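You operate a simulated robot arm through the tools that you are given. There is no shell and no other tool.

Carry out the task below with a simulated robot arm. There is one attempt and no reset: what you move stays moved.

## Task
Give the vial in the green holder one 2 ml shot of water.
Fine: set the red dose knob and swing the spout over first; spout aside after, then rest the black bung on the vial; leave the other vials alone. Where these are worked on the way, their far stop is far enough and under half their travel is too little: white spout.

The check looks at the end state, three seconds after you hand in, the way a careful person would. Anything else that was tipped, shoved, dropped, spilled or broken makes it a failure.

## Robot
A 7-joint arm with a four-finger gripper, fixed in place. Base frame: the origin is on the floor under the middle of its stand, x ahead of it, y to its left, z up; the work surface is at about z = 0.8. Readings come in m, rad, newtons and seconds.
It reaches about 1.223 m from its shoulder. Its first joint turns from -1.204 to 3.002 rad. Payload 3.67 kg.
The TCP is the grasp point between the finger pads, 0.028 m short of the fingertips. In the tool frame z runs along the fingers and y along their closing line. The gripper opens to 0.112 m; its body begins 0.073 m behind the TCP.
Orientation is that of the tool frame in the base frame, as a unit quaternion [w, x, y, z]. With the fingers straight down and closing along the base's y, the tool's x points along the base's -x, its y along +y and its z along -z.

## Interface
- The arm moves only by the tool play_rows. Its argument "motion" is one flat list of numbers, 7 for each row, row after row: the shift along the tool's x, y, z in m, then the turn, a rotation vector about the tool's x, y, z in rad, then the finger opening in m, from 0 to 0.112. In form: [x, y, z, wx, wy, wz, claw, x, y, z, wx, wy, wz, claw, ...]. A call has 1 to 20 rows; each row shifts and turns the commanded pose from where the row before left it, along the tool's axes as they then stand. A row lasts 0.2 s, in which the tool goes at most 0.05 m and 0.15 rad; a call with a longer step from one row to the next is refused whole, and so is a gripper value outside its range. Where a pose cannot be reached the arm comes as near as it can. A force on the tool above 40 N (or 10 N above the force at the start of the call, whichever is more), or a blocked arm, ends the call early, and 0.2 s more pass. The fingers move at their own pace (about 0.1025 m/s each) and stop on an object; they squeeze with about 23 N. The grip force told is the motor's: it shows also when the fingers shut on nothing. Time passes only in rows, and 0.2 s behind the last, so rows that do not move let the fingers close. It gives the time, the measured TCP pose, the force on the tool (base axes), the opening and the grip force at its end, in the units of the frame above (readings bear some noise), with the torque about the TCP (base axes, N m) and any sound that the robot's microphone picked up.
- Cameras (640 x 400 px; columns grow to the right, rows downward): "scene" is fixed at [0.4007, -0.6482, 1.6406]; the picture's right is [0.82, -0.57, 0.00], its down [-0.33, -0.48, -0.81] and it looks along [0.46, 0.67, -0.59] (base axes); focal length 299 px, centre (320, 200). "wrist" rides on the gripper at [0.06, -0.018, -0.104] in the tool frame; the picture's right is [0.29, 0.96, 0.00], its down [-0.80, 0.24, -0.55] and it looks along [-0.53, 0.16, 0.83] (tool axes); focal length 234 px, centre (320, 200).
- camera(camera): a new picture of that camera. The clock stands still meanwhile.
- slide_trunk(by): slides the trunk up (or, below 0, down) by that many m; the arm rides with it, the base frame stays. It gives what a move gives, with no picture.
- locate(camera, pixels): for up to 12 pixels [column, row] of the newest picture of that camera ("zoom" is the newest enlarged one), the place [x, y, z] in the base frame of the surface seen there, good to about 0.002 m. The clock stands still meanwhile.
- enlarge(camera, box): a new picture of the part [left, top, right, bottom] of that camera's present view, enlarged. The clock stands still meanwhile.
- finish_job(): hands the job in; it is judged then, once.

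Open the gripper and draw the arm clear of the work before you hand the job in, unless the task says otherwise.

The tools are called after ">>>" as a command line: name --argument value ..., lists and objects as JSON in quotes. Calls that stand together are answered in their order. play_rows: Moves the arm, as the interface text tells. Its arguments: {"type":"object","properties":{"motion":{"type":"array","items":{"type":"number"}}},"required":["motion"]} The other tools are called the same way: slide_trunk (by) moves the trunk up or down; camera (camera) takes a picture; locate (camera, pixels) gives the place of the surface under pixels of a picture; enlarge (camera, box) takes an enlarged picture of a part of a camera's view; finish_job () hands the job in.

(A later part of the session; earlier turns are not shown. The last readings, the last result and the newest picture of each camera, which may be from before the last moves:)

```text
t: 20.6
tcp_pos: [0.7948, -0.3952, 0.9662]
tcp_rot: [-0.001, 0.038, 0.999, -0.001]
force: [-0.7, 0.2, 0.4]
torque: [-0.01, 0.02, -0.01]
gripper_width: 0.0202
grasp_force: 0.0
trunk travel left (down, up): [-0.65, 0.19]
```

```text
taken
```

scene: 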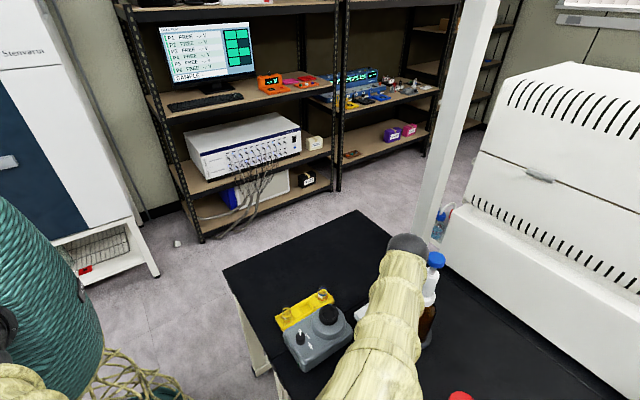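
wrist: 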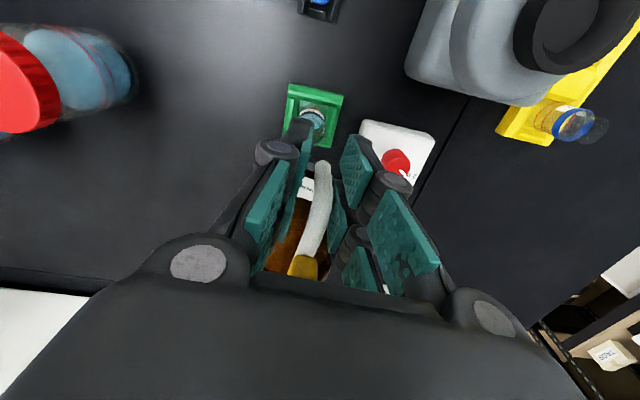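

TCP is at ≈175.6° and the spout lags slightly. I measure the spout position in the wrist view (end at 325,165, bar at 320,210) relative to the vial (312,118).

>>> locate --camera "wrist" --pixels '[[325, 166], [322, 180], [318, 210], [312, 118], [305, 263], [310, 240]]'

>>> enlarge --camera "wrist" --box '[240, 70, 400, 290]'

```text
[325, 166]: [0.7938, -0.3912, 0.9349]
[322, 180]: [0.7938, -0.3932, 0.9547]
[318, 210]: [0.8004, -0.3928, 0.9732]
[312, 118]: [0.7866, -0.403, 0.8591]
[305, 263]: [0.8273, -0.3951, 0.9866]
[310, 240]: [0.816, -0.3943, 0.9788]
```

```text
1.82 times, centred on (320, 180) of wrist
```

zoom: 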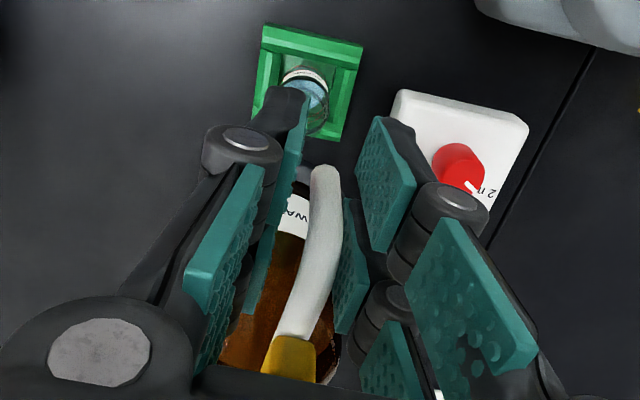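

Spout end axis is ≈ (0.799,-0.392), about 1 cm short of the vial axis y=-0.402. I go on 0.1 rad more in two rows.

>>> play_rows --motion '[-0.0002, -0.0055, 0, 0, 0, -0.05, 0.02, -0.0002, -0.0055, 0, 0, 0, -0.05, 0.02, 0, 0, 0, 0, 0, 0, 0.02]'

>>> camera --camera "wrist"

>>> locate --camera "wrist" --pixels '[[325, 166], [322, 180], [318, 210], [305, 263], [310, 240]]'

>>> enlarge --camera "wrist" --box '[240, 70, 400, 290]'

```text
t: 21.4
tcp_pos: [0.7941, -0.4056, 0.9659]
tcp_rot: [0.0, -0.01, 1.0, 0.0]
force: [0.5, -0.9, -0.1]
torque: [-0.02, 0.02, 0.01]
gripper_width: 0.0201
grasp_force: 0.0
trunk travel left (down, up): [-0.65, 0.19]
```

```text
taken
```

wrist: 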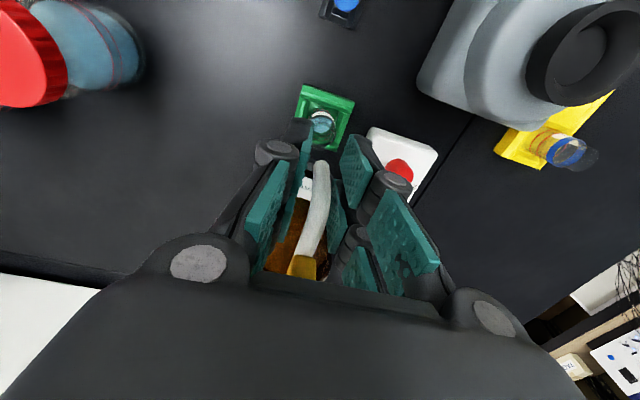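

```text
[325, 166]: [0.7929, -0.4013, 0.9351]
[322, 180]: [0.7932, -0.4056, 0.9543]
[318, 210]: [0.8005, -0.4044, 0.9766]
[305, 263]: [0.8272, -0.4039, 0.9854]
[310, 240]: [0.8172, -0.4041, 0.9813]
```

```text
1.82 times, centred on (320, 180) of wrist
```

zoom: 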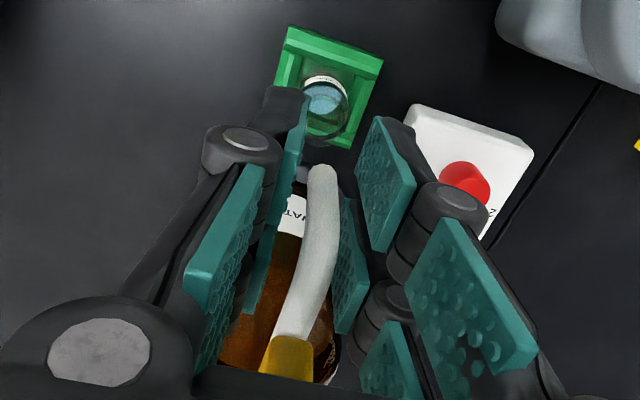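

The bar now lies at y≈-0.404, pointing straight at the vial. I open slightly, lift straight up clear of the spout, and check the alignment from above.

>>> play_rows --motion '[0, 0, 0, 0, 0, 0, 0.035, 0, 0, 0, 0, 0, 0, 0.035, 0, 0, -0.02, 0, 0, 0, 0.035, 0, 0, -0.03, 0, 0, 0, 0.035, 0, 0, -0.04, 0, 0, 0, 0.035, 0, 0, -0.045, 0, 0, 0, 0.035, 0, 0, -0.045, 0, 0, 0, 0.035, 0, 0, -0.045, 0, 0, 0, 0.035]'

>>> camera --camera "wrist"

>>> camera --camera "scene"

```text
t: 23.2
tcp_pos: [0.795, -0.4061, 1.1913]
tcp_rot: [0.001, -0.01, 1.0, 0.0]
force: [-0.4, 0.7, 0.0]
torque: [-0.02, -0.03, 0.01]
gripper_width: 0.035
grasp_force: 0.1
trunk travel left (down, up): [-0.65, 0.19]
```

```text
taken
```

wrist: 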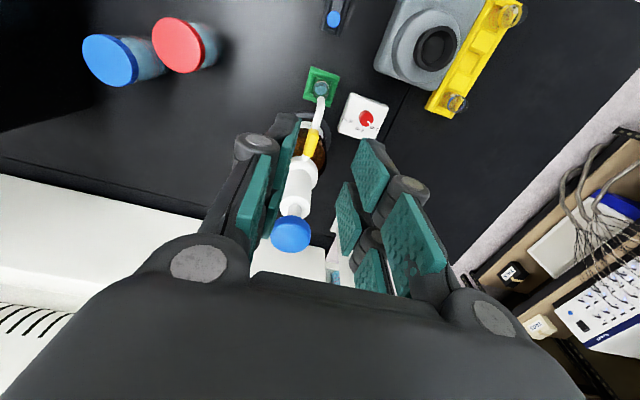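

```text
taken
```

scene: 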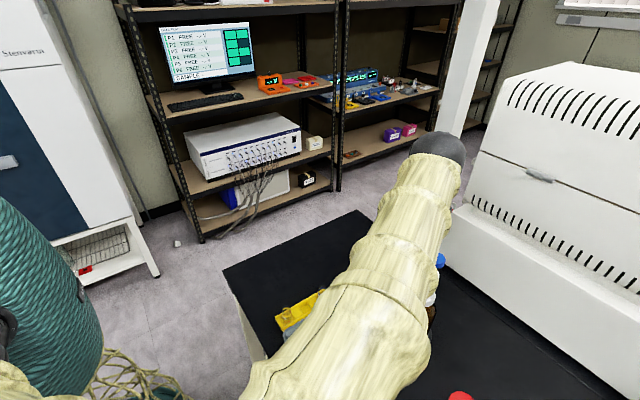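

From above the spout (322,105) runs to the vial (320,88). I zoom to measure spout, vial mouth and pump head.

>>> enlarge --camera "wrist" --box '[280, 55, 370, 145]'

>>> locate --camera "zoom" --pixels '[[285, 185], [290, 220], [280, 195], [260, 145], [240, 145], [320, 150], [275, 120], [275, 175], [283, 160], [410, 290], [395, 270], [425, 320]]'

>>> locate --camera "wrist" --pixels '[[291, 233], [273, 233], [309, 233], [291, 218], [291, 245], [300, 175], [322, 105], [320, 115], [317, 128], [312, 143]]'

```text
4.44 times, centred on (325, 100) of wrist
```

zoom: 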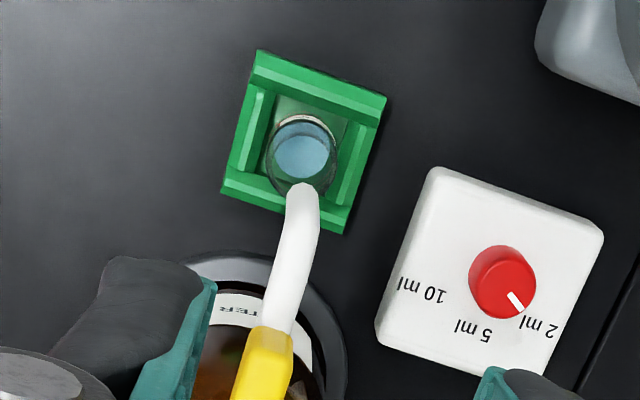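

```text
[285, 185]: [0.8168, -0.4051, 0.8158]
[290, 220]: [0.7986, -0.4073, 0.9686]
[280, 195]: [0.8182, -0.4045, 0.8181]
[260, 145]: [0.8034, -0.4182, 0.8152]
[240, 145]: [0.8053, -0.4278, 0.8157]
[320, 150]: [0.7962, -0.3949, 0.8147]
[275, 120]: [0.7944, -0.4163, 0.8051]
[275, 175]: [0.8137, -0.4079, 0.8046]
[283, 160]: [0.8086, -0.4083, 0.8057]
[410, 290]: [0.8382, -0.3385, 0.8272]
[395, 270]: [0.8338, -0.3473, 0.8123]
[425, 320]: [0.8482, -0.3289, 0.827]
```

```text
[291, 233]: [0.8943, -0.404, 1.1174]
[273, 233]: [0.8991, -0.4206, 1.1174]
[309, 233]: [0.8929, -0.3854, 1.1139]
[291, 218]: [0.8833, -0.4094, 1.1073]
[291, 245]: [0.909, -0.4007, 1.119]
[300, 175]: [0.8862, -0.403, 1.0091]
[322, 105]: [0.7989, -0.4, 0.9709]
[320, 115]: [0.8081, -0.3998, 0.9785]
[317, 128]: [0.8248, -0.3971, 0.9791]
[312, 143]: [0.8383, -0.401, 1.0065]
```

The spout end ≈ (0.799,-0.402) is right over the vial and the knob points at "2 ml". I close the fingers and move over the pump head at ≈ (0.902,-0.4035), staying at z≈1.19.

>>> play_rows --motion '[-0.0357, 0, 0, 0, 0, 0, 0.02, -0.0357, 0, 0, 0, 0, 0, 0.0, -0.0356, 0, 0, 0, 0, 0, 0.0, 0, 0, 0, 0, 0, 0, 0.0, 0, 0, 0, 0, 0, 0, 0.0]'

>>> camera --camera "wrist"

>>> camera --camera "scene"

```text
t: 24.4
tcp_pos: [0.9029, -0.4033, 1.1898]
tcp_rot: [-0.001, -0.01, 1.0, 0.001]
force: [0.7, 0.4, -1.4]
torque: [-0.02, 0.02, -0.01]
gripper_width: 0.0
grasp_force: 23.2
trunk travel left (down, up): [-0.65, 0.19]
```

```text
taken
```

wrist: 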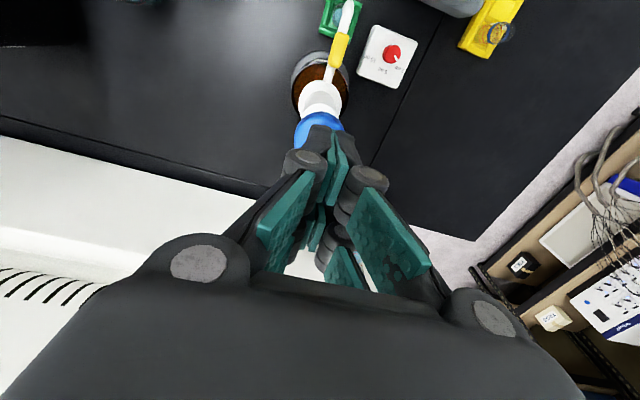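

```text
taken
```

scene: 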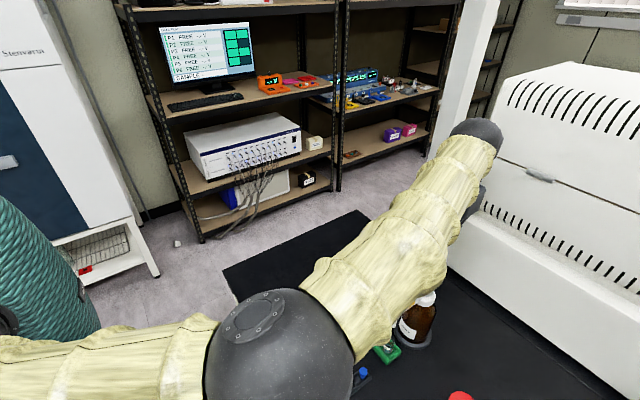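

The closed fingers stand over the head at (0.903,-0.403), tips ≈ 1.162 versus head top 1.119. I lower to just above contact first.

>>> play_rows --motion '[0, 0, 0.018, 0, 0, 0, 0.0, 0, 0, 0.018, 0, 0, 0, 0.0, 0, 0, 0, 0, 0, 0, 0.0]'

>>> enlarge --camera "wrist" --box '[260, 60, 400, 200]'

>>> enlarge --camera "scene" --box '[380, 150, 520, 370]'

```text
t: 25.2
tcp_pos: [0.902, -0.4041, 1.1557]
tcp_rot: [0.0, -0.01, 1.0, 0.0]
force: [0.1, -0.5, 0.4]
torque: [-0.02, 0.02, 0.0]
gripper_width: 0.0
grasp_force: 22.4
trunk travel left (down, up): [-0.65, 0.19]
```

```text
2.86 times, centred on (330, 130) of wrist
```

zoom: 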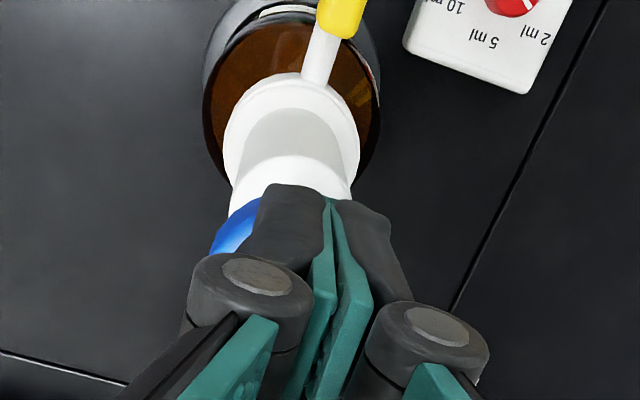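

```text
1.82 times, centred on (450, 260) of scene
```

zoom: 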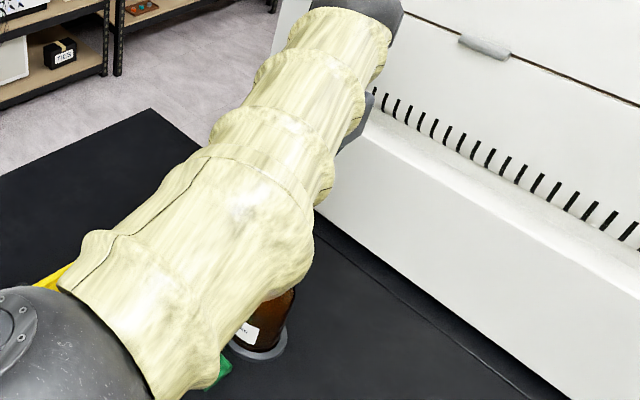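

Projection agrees that the fingers are centred on the blue head (left edge at 210,255 as expected). I press down in one continuous slow stroke; the force limit will stop it at the bottom.

>>> play_rows --motion '[0, 0, 0.006, 0, 0, 0, 0.0, 0, 0, 0.006, 0, 0, 0, 0.0, 0, 0, 0.006, 0, 0, 0, 0.0, 0, 0, 0.006, 0, 0, 0, 0.0, 0, 0, 0.006, 0, 0, 0, 0.0, 0, 0, 0.006, 0, 0, 0, 0.0, 0, 0, 0.005, 0, 0, 0, 0.0, 0, 0, 0.005, 0, 0, 0, 0.0, 0, 0, 0.005, 0, 0, 0, 0.0]'

>>> enlarge --camera "wrist" --box '[260, 60, 400, 200]'

```text
t: 27.2
tcp_pos: [0.9003, -0.4034, 1.1145]
tcp_rot: [0.005, -0.011, 1.0, 0.001]
force: [-3.3, -0.1, 18.7]
torque: [0.02, 0.31, 0.0]
gripper_width: 0.0059
grasp_force: 35.4
trunk travel left (down, up): [-0.65, 0.19]
heard: click
stopped in row 9: the force on the tool passed its limit at 44 N (the readings are from after the stop); the commanded pose is now the measured one
```

```text
2.86 times, centred on (330, 130) of wrist
```

zoom: 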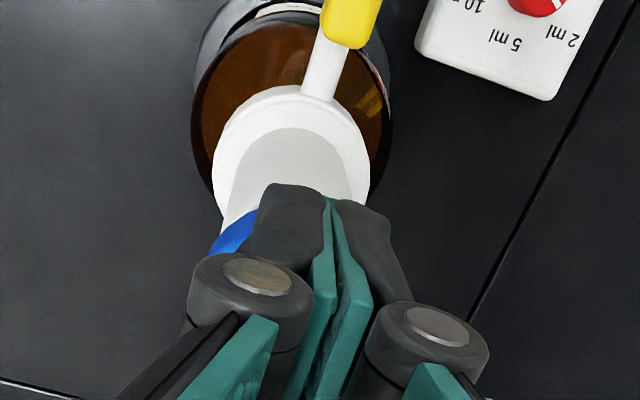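

A click was heard and the head bottomed (≈0.03 m stroke, 44 N). I now raise steadily off the head.

>>> play_rows --motion '[0, 0, -0.008, 0, 0, 0, 0.0, 0, 0, -0.012, 0, 0, 0, 0.0, 0, 0, -0.015, 0, 0, 0, 0.0, 0, 0, -0.02, 0, 0, 0, 0.0, 0, 0, -0.03, 0, 0, 0, 0.0, 0, 0, -0.03, 0, 0, 0, 0.0, 0, 0, -0.03, 0, 0, 0, 0.0]'

>>> camera --camera "wrist"

>>> enlarge --camera "wrist" --box '[260, 0, 400, 140]'

```text
t: 28.8
tcp_pos: [0.9016, -0.4032, 1.2541]
tcp_rot: [0.004, -0.009, 1.0, 0.001]
force: [0.1, -0.1, 0.2]
torque: [0.01, -0.02, -0.04]
gripper_width: 0.0
grasp_force: 35.7
trunk travel left (down, up): [-0.65, 0.19]
```

```text
taken
```

wrist: 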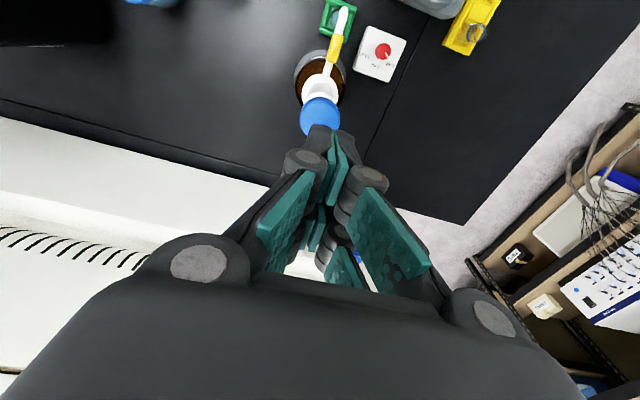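

```text
2.86 times, centred on (330, 70) of wrist
```

zoom: 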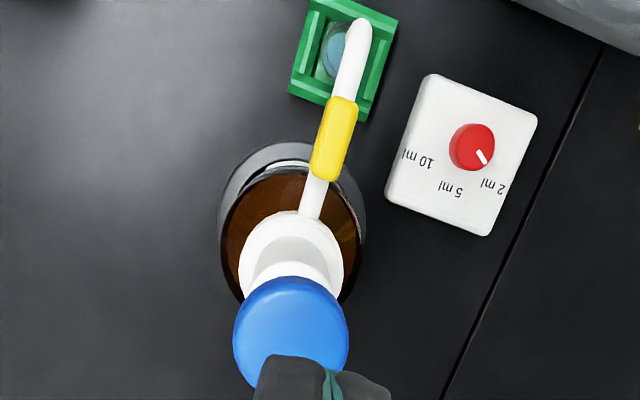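

The head seems up again and no puddle is visible. I check head height and spout position.

>>> locate --camera "zoom" --pixels '[[290, 320], [255, 320], [335, 320], [360, 30], [335, 50], [345, 90], [318, 190], [335, 140]]'

>>> enlarge --camera "wrist" --box '[310, 0, 370, 45]'

```text
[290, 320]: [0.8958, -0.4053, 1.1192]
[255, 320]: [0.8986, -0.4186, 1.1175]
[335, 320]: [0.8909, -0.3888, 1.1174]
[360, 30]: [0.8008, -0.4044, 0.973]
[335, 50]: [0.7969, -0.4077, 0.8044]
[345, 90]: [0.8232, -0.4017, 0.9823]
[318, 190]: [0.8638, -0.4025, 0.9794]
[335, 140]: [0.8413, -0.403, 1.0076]
```

```text
8.89 times, centred on (340, 22) of wrist
```

zoom: 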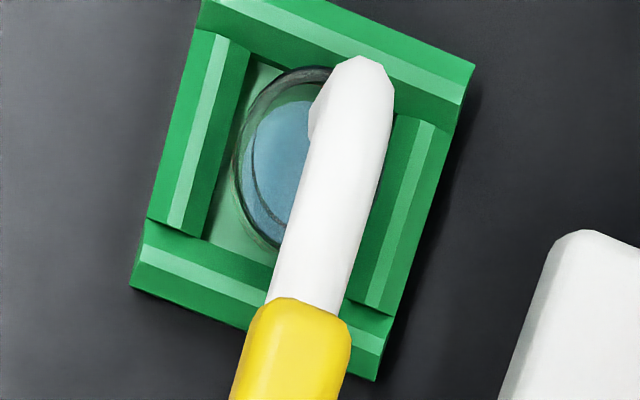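

The head is back at z=1.119 and the spout is still above the vial. Now to swing the spout aside: I move back over the spout end at (0.792,-0.4045), still high, opening to 0.035.

>>> play_rows --motion '[0.0365, 0, 0, 0, 0.008, 0, 0.02, 0.0365, 0, 0, 0, 0, 0, 0.035, 0.0366, 0, 0, 0, 0, 0, 0.035, 0, 0, 0.045, 0, 0, 0, 0.035, 0, 0, 0.045, 0, 0, 0, 0.035, 0, 0, 0.045, 0, 0, 0, 0.035, 0, 0, 0, 0, 0, 0, 0.035]'

>>> camera --camera "wrist"

>>> locate --camera "wrist" --pixels '[[318, 130], [320, 140], [315, 155], [312, 170]]'

```text
t: 30.4
tcp_pos: [0.7925, -0.4066, 1.1179]
tcp_rot: [0.0, -0.01, 1.0, 0.001]
force: [0.2, -0.7, 0.8]
torque: [0.02, -0.04, -0.01]
gripper_width: 0.0348
grasp_force: 0.0
trunk travel left (down, up): [-0.65, 0.19]
```

```text
taken
```

wrist: 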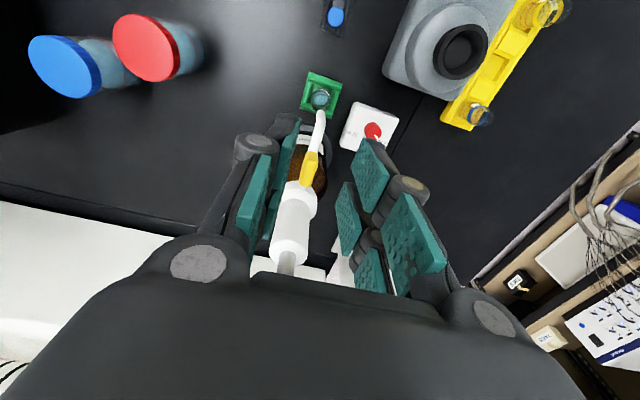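

```text
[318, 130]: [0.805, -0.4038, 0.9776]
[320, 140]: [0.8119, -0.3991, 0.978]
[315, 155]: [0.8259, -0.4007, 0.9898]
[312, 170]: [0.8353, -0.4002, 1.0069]
```

The spout (y≈-0.403) sits between the fingers. I shift 2 mm in +y and descend 0.152 m to straddle it.

>>> play_rows --motion '[0, 0.002, 0.03, 0, 0, 0, 0.035, 0, 0, 0.03, 0, 0, 0, 0.035, 0, 0, 0.03, 0, 0, 0, 0.035, 0, 0, 0.03, 0, 0, 0, 0.035, 0, 0, 0.032, 0, 0, 0, 0.035, 0, 0, 0, 0, 0, 0, 0.035]'

>>> camera --camera "wrist"

>>> enlarge --camera "wrist" --box '[240, 70, 400, 290]'

```text
t: 31.8
tcp_pos: [0.7909, -0.4049, 0.968]
tcp_rot: [-0.001, -0.01, 1.0, 0.0]
force: [-0.4, -0.9, -0.7]
torque: [-0.04, -0.02, 0.05]
gripper_width: 0.0352
grasp_force: 0.0
trunk travel left (down, up): [-0.65, 0.19]
```

```text
taken
```

wrist: 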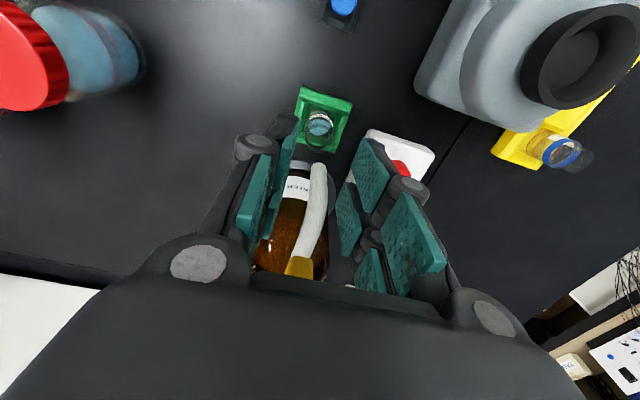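

```text
1.82 times, centred on (320, 180) of wrist
```

zoom: 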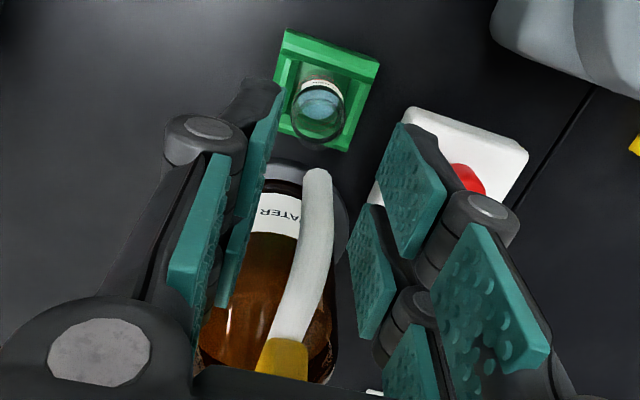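

The spout is straddled again. I close to the 0.020 cage and sweep it back the other way, 0.7 rad first.

>>> play_rows --motion '[0, 0, 0, 0, 0, 0, 0.02, 0, 0, 0, 0, 0, 0, 0.02, -0.0006, 0.0111, 0, 0, 0, 0.1, 0.02, -0.0006, 0.0111, 0, 0, 0, 0.1, 0.02, -0.0006, 0.0111, 0, 0, 0, 0.1, 0.02, -0.0006, 0.0111, 0, 0, 0, 0.1, 0.02, -0.0006, 0.0111, 0, 0, 0, 0.1, 0.02, -0.0006, 0.0111, 0, 0, 0, 0.1, 0.02, -0.0006, 0.0111, 0, 0, 0, 0.1, 0.02]'

>>> camera --camera "wrist"

```text
t: 33.8
tcp_pos: [0.8162, -0.3321, 0.9665]
tcp_rot: [-0.001, 0.335, 0.942, 0.0]
force: [0.3, 0.7, 0.7]
torque: [0.0, 0.0, 0.01]
gripper_width: 0.0201
grasp_force: 0.0
trunk travel left (down, up): [-0.65, 0.19]
```

```text
taken
```

wrist: 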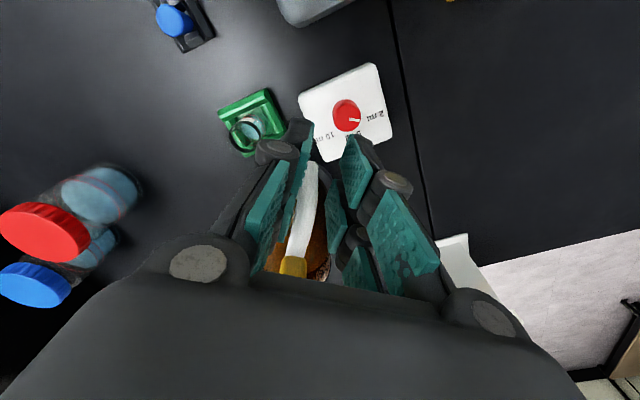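

It follows with no force, now at ≈140°. I sweep the remaining 0.76 rad back to its starting side.

>>> play_rows --motion '[-0.0006, 0.0111, 0, 0, 0, 0.1, 0.02, -0.0006, 0.0111, 0, 0, 0, 0.1, 0.02, -0.0006, 0.0111, 0, 0, 0, 0.1, 0.02, -0.0006, 0.0111, 0, 0, 0, 0.1, 0.02, -0.0006, 0.0111, 0, 0, 0, 0.1, 0.02, -0.0006, 0.0111, 0, 0, 0, 0.1, 0.02, -0.0006, 0.0111, 0, 0, 0, 0.1, 0.02, -0.0002, 0.0062, 0, 0, 0, 0.056, 0.02, 0, 0, 0, 0, 0, 0, 0.02]'

>>> camera --camera "wrist"

>>> locate --camera "wrist" --pixels '[[312, 168], [310, 180], [305, 210], [298, 240]]'

```text
t: 35.8
tcp_pos: [0.8898, -0.2934, 0.9668]
tcp_rot: [-0.001, 0.658, 0.753, -0.001]
force: [-0.2, -1.0, -0.3]
torque: [-0.01, 0.01, 0.0]
gripper_width: 0.0198
grasp_force: 0.0
trunk travel left (down, up): [-0.65, 0.19]
```

```text
taken
```

wrist: 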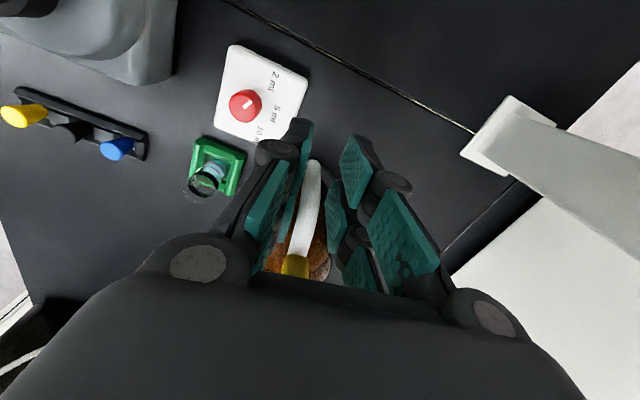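

```text
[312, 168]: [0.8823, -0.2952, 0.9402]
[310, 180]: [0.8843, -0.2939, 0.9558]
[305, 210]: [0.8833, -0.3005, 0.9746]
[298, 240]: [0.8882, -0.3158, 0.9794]
```

The spout end is back at (0.883,-0.299), ≈100° as at the start. I open, lift to z≈1.18, and turn the wrist back to yaw 0.

>>> play_rows --motion '[0, 0, 0, 0, 0, 0, 0.035, 0, 0, 0, 0, 0, 0, 0.035, 0, 0, -0.03, 0, 0, 0, 0.035, 0, 0, -0.045, 0, 0, 0, 0.035, 0, 0, -0.045, 0, 0, 0, 0.035, 0, 0, -0.045, 0, 0, 0, 0.035, 0, 0, -0.045, 0, 0, 0, 0.035, 0, 0, 0, 0, 0, -0.144, 0.04, 0, 0, 0, 0, 0, -0.144, 0.04, 0, 0, 0, 0, 0, -0.144, 0.04, 0, 0, 0, 0, 0, -0.144, 0.04, 0, 0, 0, 0, 0, -0.144, 0.04, 0, 0, 0, 0, 0, -0.144, 0.04, 0, 0, 0, 0, 0, -0.144, 0.04, 0, 0, 0, 0, 0, -0.144, 0.04, 0, 0, 0, 0, 0, -0.144, 0.04, 0, 0, 0, 0, 0, -0.14, 0.04, 0, 0, 0, 0, 0, 0, 0.04]'

>>> camera --camera "wrist"

>>> camera --camera "scene"

```text
t: 39.6
tcp_pos: [0.8895, -0.2929, 1.1769]
tcp_rot: [-0.001, 0.0, 1.0, 0.0]
force: [0.0, 0.2, -0.2]
torque: [0.02, 0.01, -0.04]
gripper_width: 0.0401
grasp_force: 0.1
trunk travel left (down, up): [-0.65, 0.19]
```

```text
taken
```

wrist: 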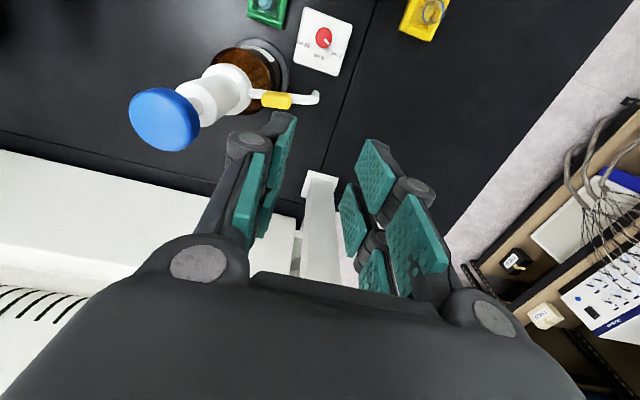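

```text
taken
```

scene: 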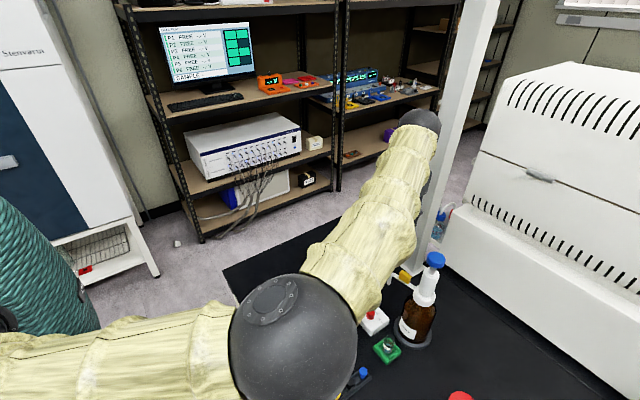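

The spout is back aside. I look at the vial's water level and holder in the scene view (387,347).

>>> enlarge --camera "scene" --box '[370, 330, 410, 366]'

>>> enlarge --camera "scene" --box '[360, 250, 450, 360]'

```text
11.11 times, centred on (390, 348) of scene
```

zoom: 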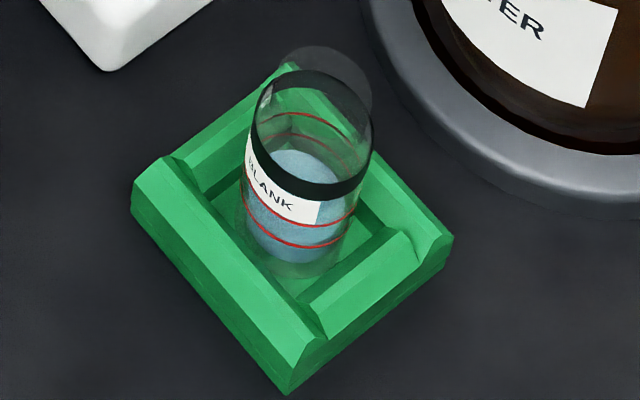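

```text
3.64 times, centred on (405, 305) of scene
```

zoom: 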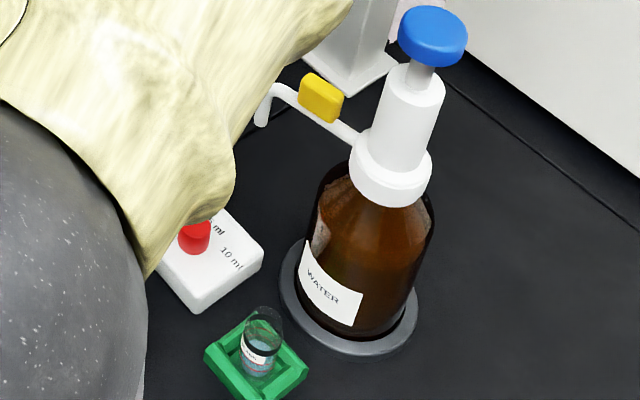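

The water level in the "BLANK" vial has risen and there is no spill. Next the black bung: I move toward a point above it at (0.6565,-0.4143), z≈1.02.

>>> play_rows --motion '[0.0333, -0.01734, 0.0224, 0, 0, 0, 0.05, 0.0333, -0.01734, 0.0224, 0, 0, 0, 0.05, 0.0333, -0.01734, 0.0224, 0, 0, 0, 0.05, 0.0333, -0.01734, 0.0224, 0, 0, 0, 0.05, 0.0333, -0.01734, 0.0224, 0, 0, 0, 0.05, 0.0333, -0.01734, 0.0224, 0, 0, 0, 0.05, 0.0333, -0.01734, 0.0224, 0, 0, 0, 0.05, 0, 0, 0, 0, 0, 0, 0.05]'

>>> camera --camera "wrist"

>>> camera --camera "scene"

```text
t: 41.4
tcp_pos: [0.6572, -0.4132, 1.0186]
tcp_rot: [-0.001, 0.0, 1.0, 0.0]
force: [0.1, -0.5, 0.9]
torque: [-0.03, 0.02, 0.0]
gripper_width: 0.0499
grasp_force: 0.1
trunk travel left (down, up): [-0.65, 0.19]
```

```text
taken
```

wrist: 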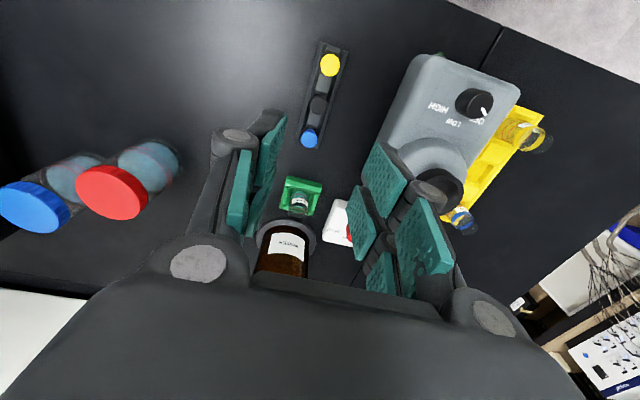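

```text
taken
```

scene: 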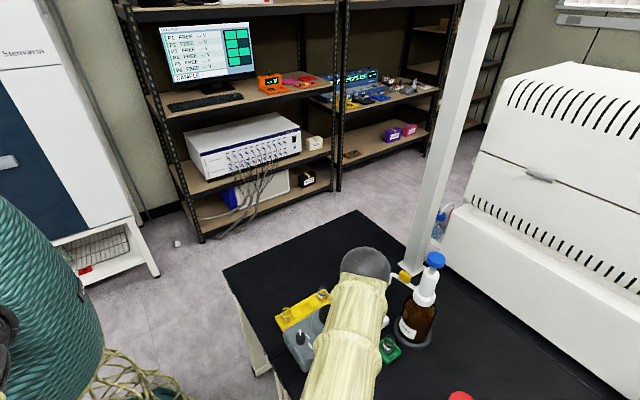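

The rack (yellow 330,65; black 318,105; blue 309,138) is in view ahead of the fingers. I zoom in to measure the bungs, rack and the mixer's near edge.

>>> enlarge --camera "wrist" --box '[285, 35, 365, 155]'

>>> locate --camera "zoom" --pixels '[[305, 225], [275, 225], [335, 225], [305, 200], [305, 255], [270, 340], [340, 100], [345, 265], [250, 230], [240, 330], [300, 370], [385, 80]]'

>>> locate --camera "wrist" --pixels '[[395, 110], [410, 65], [380, 140], [400, 90], [300, 205], [283, 180], [320, 185], [315, 215]]'

```text
3.33 times, centred on (325, 95) of wrist
```

zoom: 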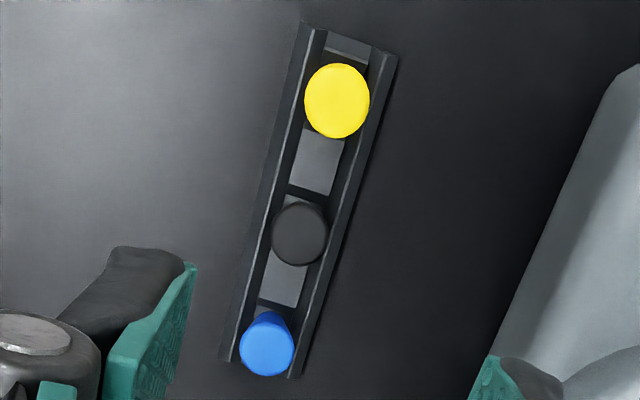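

```text
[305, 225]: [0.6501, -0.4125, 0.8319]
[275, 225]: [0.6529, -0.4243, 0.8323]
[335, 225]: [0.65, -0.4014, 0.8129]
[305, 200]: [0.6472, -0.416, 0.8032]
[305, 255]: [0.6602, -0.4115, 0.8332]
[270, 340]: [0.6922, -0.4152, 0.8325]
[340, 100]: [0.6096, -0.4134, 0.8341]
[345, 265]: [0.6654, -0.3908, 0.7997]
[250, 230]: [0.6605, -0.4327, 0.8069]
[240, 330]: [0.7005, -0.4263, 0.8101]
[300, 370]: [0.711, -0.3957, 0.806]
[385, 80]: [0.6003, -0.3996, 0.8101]
```

```text
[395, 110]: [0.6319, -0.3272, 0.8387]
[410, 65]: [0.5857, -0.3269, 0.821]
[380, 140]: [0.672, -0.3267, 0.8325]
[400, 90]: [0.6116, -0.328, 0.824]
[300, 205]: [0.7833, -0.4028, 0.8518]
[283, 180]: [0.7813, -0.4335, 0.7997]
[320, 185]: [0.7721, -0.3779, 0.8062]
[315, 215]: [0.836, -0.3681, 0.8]
```

Black bung centre ≈ (0.655,-0.4145), top 0.833, rack walls at ≈0.81, mixer edge at y=-0.327 – all clear for the fingers. I descend to z≈0.875 first with 0.05 opening and look.

>>> play_rows --motion '[0.001, -0.0005, 0.03, 0, 0, 0, 0.05, 0, 0, 0.03, 0, 0, 0, 0.05, 0, 0, 0.03, 0, 0, 0, 0.05, 0, 0, 0.03, 0, 0, 0, 0.05, 0, 0, 0.024, 0, 0, 0, 0.05, 0, 0, 0, 0, 0, 0, 0.05]'

>>> camera --camera "wrist"

>>> enlarge --camera "wrist" --box '[220, 40, 420, 240]'

```text
t: 42.8
tcp_pos: [0.6564, -0.4143, 0.8768]
tcp_rot: [0.0, 0.0, 1.0, 0.0]
force: [0.6, 0.3, 0.0]
torque: [0.01, -0.01, 0.01]
gripper_width: 0.0498
grasp_force: 0.0
trunk travel left (down, up): [-0.65, 0.19]
```

```text
taken
```

wrist: 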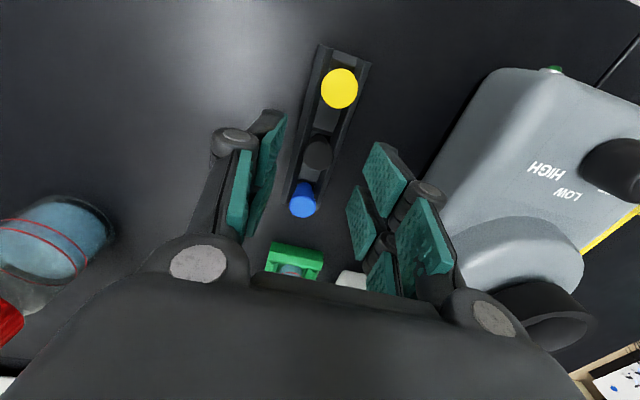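

```text
2.00 times, centred on (320, 140) of wrist
```

zoom: 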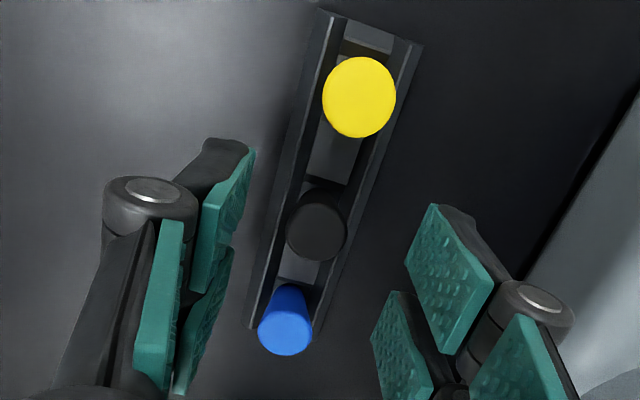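

The bung top (316,235 in zoom) is within ~1 mm of the tool axis. I descend 0.032 m to z≈0.845 and then close gently.

>>> play_rows --motion '[0, -0.001, 0.016, 0, 0, 0, 0.05, 0, 0, 0.016, 0, 0, 0, 0.05, 0, 0, 0, 0, 0, 0, 0.05]'

>>> camera --camera "wrist"

>>> enlarge --camera "wrist" --box '[220, 40, 420, 240]'

>>> locate --camera "zoom" --pixels '[[318, 240], [230, 160], [250, 155], [440, 210], [205, 285], [380, 300], [230, 245]]'

```text
t: 43.6
tcp_pos: [0.6553, -0.4153, 0.845]
tcp_rot: [-0.001, 0.0, 1.0, 0.001]
force: [-0.2, 0.8, 0.1]
torque: [-0.02, 0.0, -0.02]
gripper_width: 0.0501
grasp_force: 0.0
trunk travel left (down, up): [-0.65, 0.19]
```

```text
taken
```

wrist: 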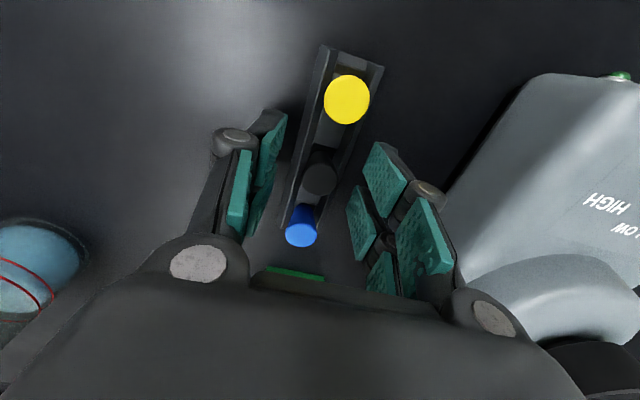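

```text
2.00 times, centred on (320, 140) of wrist
```

zoom: 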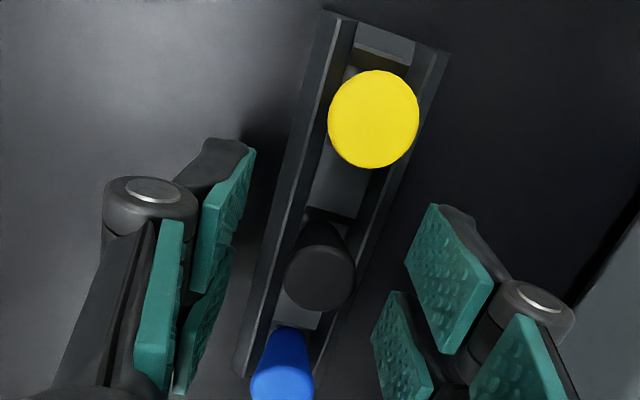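

```text
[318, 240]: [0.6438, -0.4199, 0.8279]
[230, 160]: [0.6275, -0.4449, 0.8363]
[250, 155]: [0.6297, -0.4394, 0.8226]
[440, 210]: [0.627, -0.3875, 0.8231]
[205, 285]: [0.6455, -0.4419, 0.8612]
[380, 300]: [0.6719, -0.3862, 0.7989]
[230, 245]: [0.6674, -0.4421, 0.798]
```

Pads' near tips are at x≈0.627, z≈0.823; the yellow bung's edge is close. I measure yellow, black and blue tops to centre the fingers in x.

>>> locate --camera "zoom" --pixels '[[373, 118], [373, 164], [331, 120], [416, 120], [320, 300], [320, 275], [290, 275], [350, 275], [280, 385], [320, 255], [280, 365]]'

```text
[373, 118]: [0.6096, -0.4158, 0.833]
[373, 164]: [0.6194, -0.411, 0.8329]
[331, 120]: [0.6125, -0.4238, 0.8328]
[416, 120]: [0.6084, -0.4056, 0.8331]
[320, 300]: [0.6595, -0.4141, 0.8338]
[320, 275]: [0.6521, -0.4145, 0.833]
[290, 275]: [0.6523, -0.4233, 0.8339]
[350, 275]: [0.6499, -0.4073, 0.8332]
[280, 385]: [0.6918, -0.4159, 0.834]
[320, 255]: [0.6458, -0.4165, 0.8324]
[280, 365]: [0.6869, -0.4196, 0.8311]
```

Black is ≈ (0.654,-0.415), yellow's edge ≈ 0.620–0.624, so the fingers pass clear. I close on the black bung slowly.

>>> play_rows --motion '[0, 0, 0, 0, 0, 0, 0.04, 0, 0, 0, 0, 0, 0, 0.032, 0, 0, 0, 0, 0, 0, 0.026, 0, 0, 0, 0, 0, 0, 0.018, 0, 0, 0, 0, 0, 0, 0.01, 0, 0, 0, 0, 0, 0, 0.01]'

>>> camera --camera "wrist"

>>> enlarge --camera "wrist" --box '[220, 40, 420, 240]'

```text
t: 45.0
tcp_pos: [0.6544, -0.4169, 0.8425]
tcp_rot: [0.0, -0.001, 1.0, 0.001]
force: [-0.4, 0.7, -0.4]
torque: [0.02, 0.01, 0.01]
gripper_width: 0.0142
grasp_force: 23.3
trunk travel left (down, up): [-0.65, 0.19]
```

```text
taken
```

wrist: 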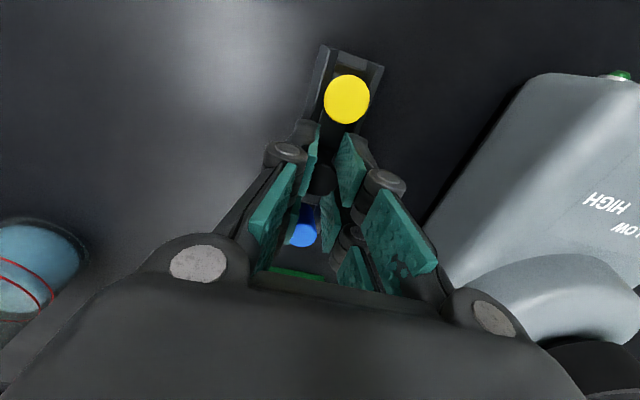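

```text
2.00 times, centred on (320, 140) of wrist
```

zoom: 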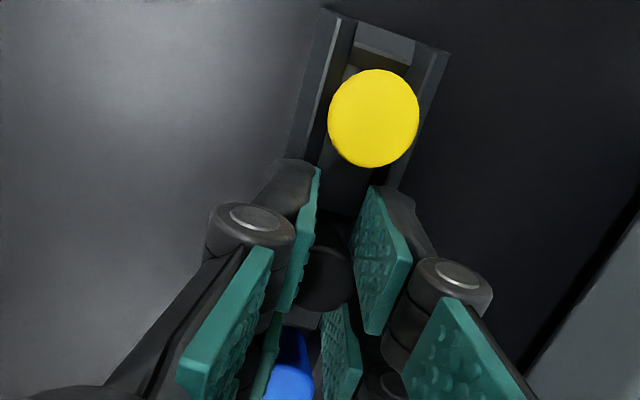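

The fingers hold something 0.0142 m wide with the bung between the pads. I lift slowly and check that only the black bung comes along.

>>> play_rows --motion '[0, 0, -0.008, 0, 0, 0, 0.01, 0, 0, -0.01, 0, 0, 0, 0.01, 0, 0, -0.015, 0, 0, 0, 0.01, 0, 0, -0.02, 0, 0, 0, 0.01, 0, 0, -0.03, 0, 0, 0, 0.01, 0, 0, 0, 0, 0, 0, 0.01]'

>>> camera --camera "wrist"

>>> enlarge --camera "wrist" --box '[220, 40, 420, 240]'

```text
t: 46.4
tcp_pos: [0.6544, -0.4155, 0.9271]
tcp_rot: [-0.001, 0.0, 1.0, 0.001]
force: [0.0, -0.4, 0.3]
torque: [0.03, 0.01, -0.03]
gripper_width: 0.013
grasp_force: 23.2
trunk travel left (down, up): [-0.65, 0.19]
```

```text
taken
```

wrist: 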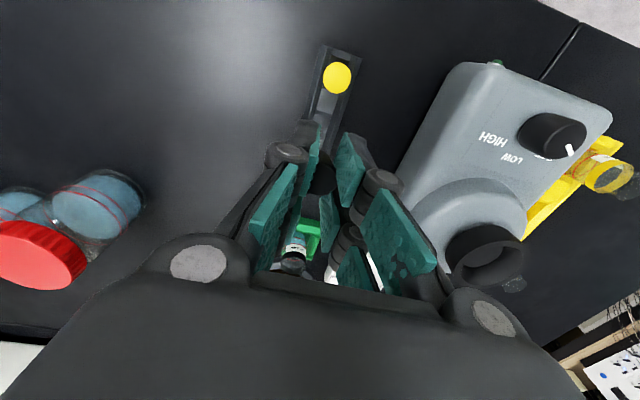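

```text
2.00 times, centred on (320, 140) of wrist
```

zoom: 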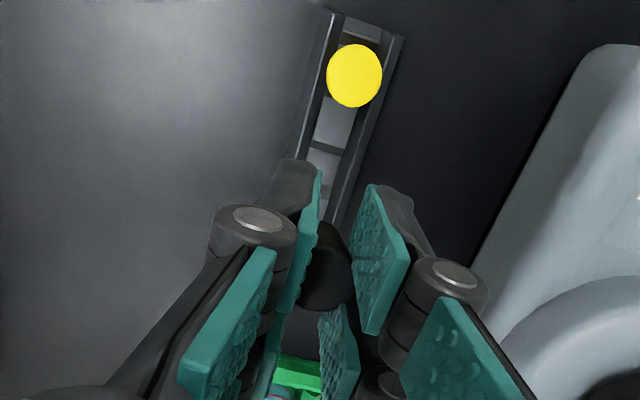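

The black bung (325,265) came up between the pads, and yellow stays. I measure the bung's top in the grip and see whether it is upright.

>>> locate --camera "zoom" --pixels '[[325, 290], [325, 275], [310, 290], [345, 290], [325, 300], [330, 235], [325, 245], [335, 255]]'

>>> enlarge --camera "wrist" --box '[290, 130, 350, 210]'

>>> camera --camera "scene"

```text
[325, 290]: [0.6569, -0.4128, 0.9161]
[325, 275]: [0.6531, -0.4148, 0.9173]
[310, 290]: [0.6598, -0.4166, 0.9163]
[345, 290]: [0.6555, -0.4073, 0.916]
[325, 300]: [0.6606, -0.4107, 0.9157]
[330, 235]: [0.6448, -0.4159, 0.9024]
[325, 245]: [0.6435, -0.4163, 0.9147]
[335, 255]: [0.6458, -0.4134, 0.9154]
```

```text
5.00 times, centred on (320, 170) of wrist
```

zoom: 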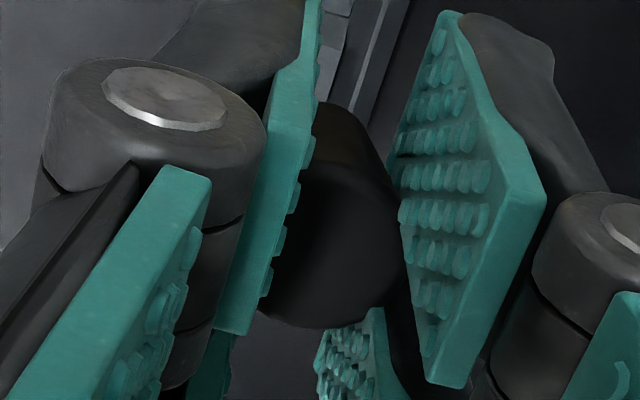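

```text
taken
```

scene: 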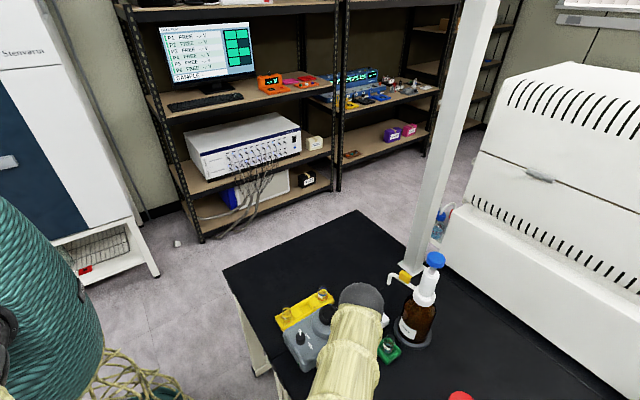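

The bung is upright, top at z≈0.916 (11 mm below TCP), centred in the grip. I look closer at the vial's mouth in the current views (wrist 293,250; scene 387,347).

>>> enlarge --camera "wrist" --box '[270, 210, 340, 290]'

>>> enlarge --camera "scene" --box '[378, 332, 402, 358]'

>>> locate --camera "zoom" --pixels '[[250, 90], [230, 130], [330, 190], [300, 60], [390, 120], [320, 40], [350, 20], [400, 60], [310, 210], [240, 160], [300, 170], [385, 170]]'

```text
5.00 times, centred on (305, 250) of wrist
```

zoom: 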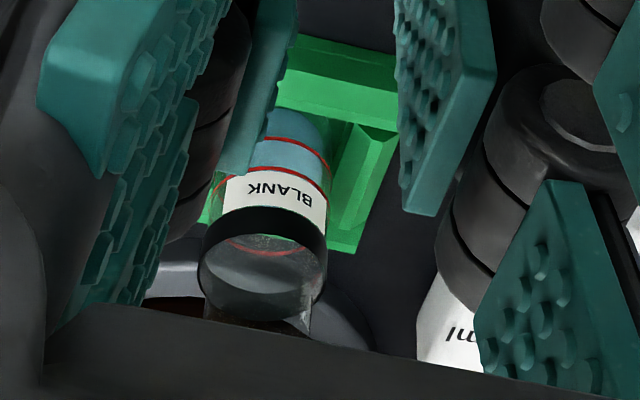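

```text
15.38 times, centred on (390, 345) of scene
```

zoom: 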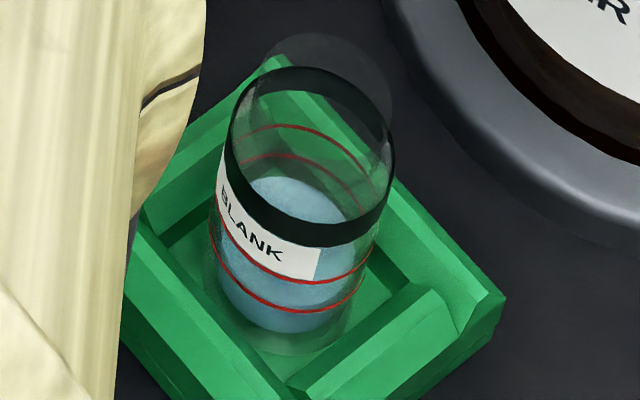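

```text
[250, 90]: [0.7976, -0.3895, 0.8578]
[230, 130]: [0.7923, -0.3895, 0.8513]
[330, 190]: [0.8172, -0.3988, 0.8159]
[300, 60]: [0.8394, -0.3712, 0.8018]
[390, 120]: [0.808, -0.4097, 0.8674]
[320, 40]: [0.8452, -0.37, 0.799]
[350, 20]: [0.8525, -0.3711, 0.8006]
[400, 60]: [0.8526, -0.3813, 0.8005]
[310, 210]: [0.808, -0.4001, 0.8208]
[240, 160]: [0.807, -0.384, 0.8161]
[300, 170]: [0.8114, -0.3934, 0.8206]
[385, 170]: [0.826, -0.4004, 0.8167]
```

The bung (top ≈0.0205 m across, tapering) must go to the vial mouth. Before placing, I lift to z≈1.03 and move to (0.78,-0.31) to look at the mouth from close above, beside the fingers.

>>> play_rows --motion '[0, 0, -0.035, 0, 0, 0, 0.01, 0, 0, -0.035, 0, 0, 0, 0.01, 0, 0, -0.033, 0, 0, 0, 0.01, -0.032, 0.026, 0, 0, 0, 0, 0.01, -0.032, 0.026, 0, 0, 0, 0, 0.01, -0.032, 0.026, 0, 0, 0, 0, 0.01, -0.03, 0.027, 0, 0, 0, 0, 0.01, 0, 0, 0, 0, 0, 0, 0.01]'

>>> camera --camera "wrist"

>>> camera --camera "scene"

```text
t: 48.2
tcp_pos: [0.7813, -0.3108, 1.0304]
tcp_rot: [0.0, 0.001, 1.0, 0.0]
force: [-0.5, -0.8, -0.1]
torque: [0.0, -0.04, 0.0]
gripper_width: 0.0123
grasp_force: 23.4
trunk travel left (down, up): [-0.65, 0.19]
```

```text
taken
```

wrist: 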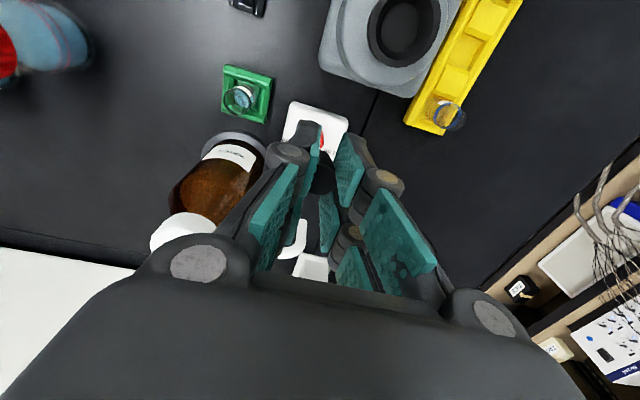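

```text
taken
```

scene: 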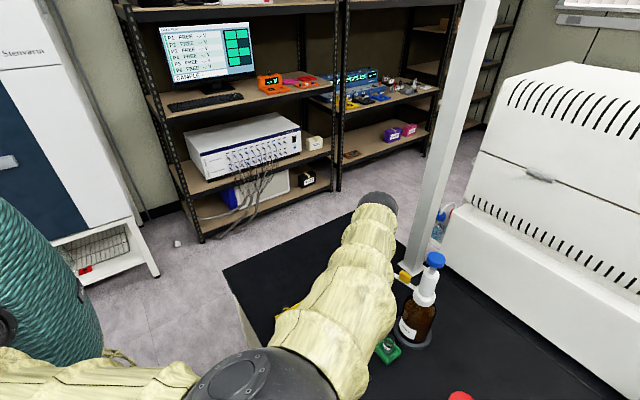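

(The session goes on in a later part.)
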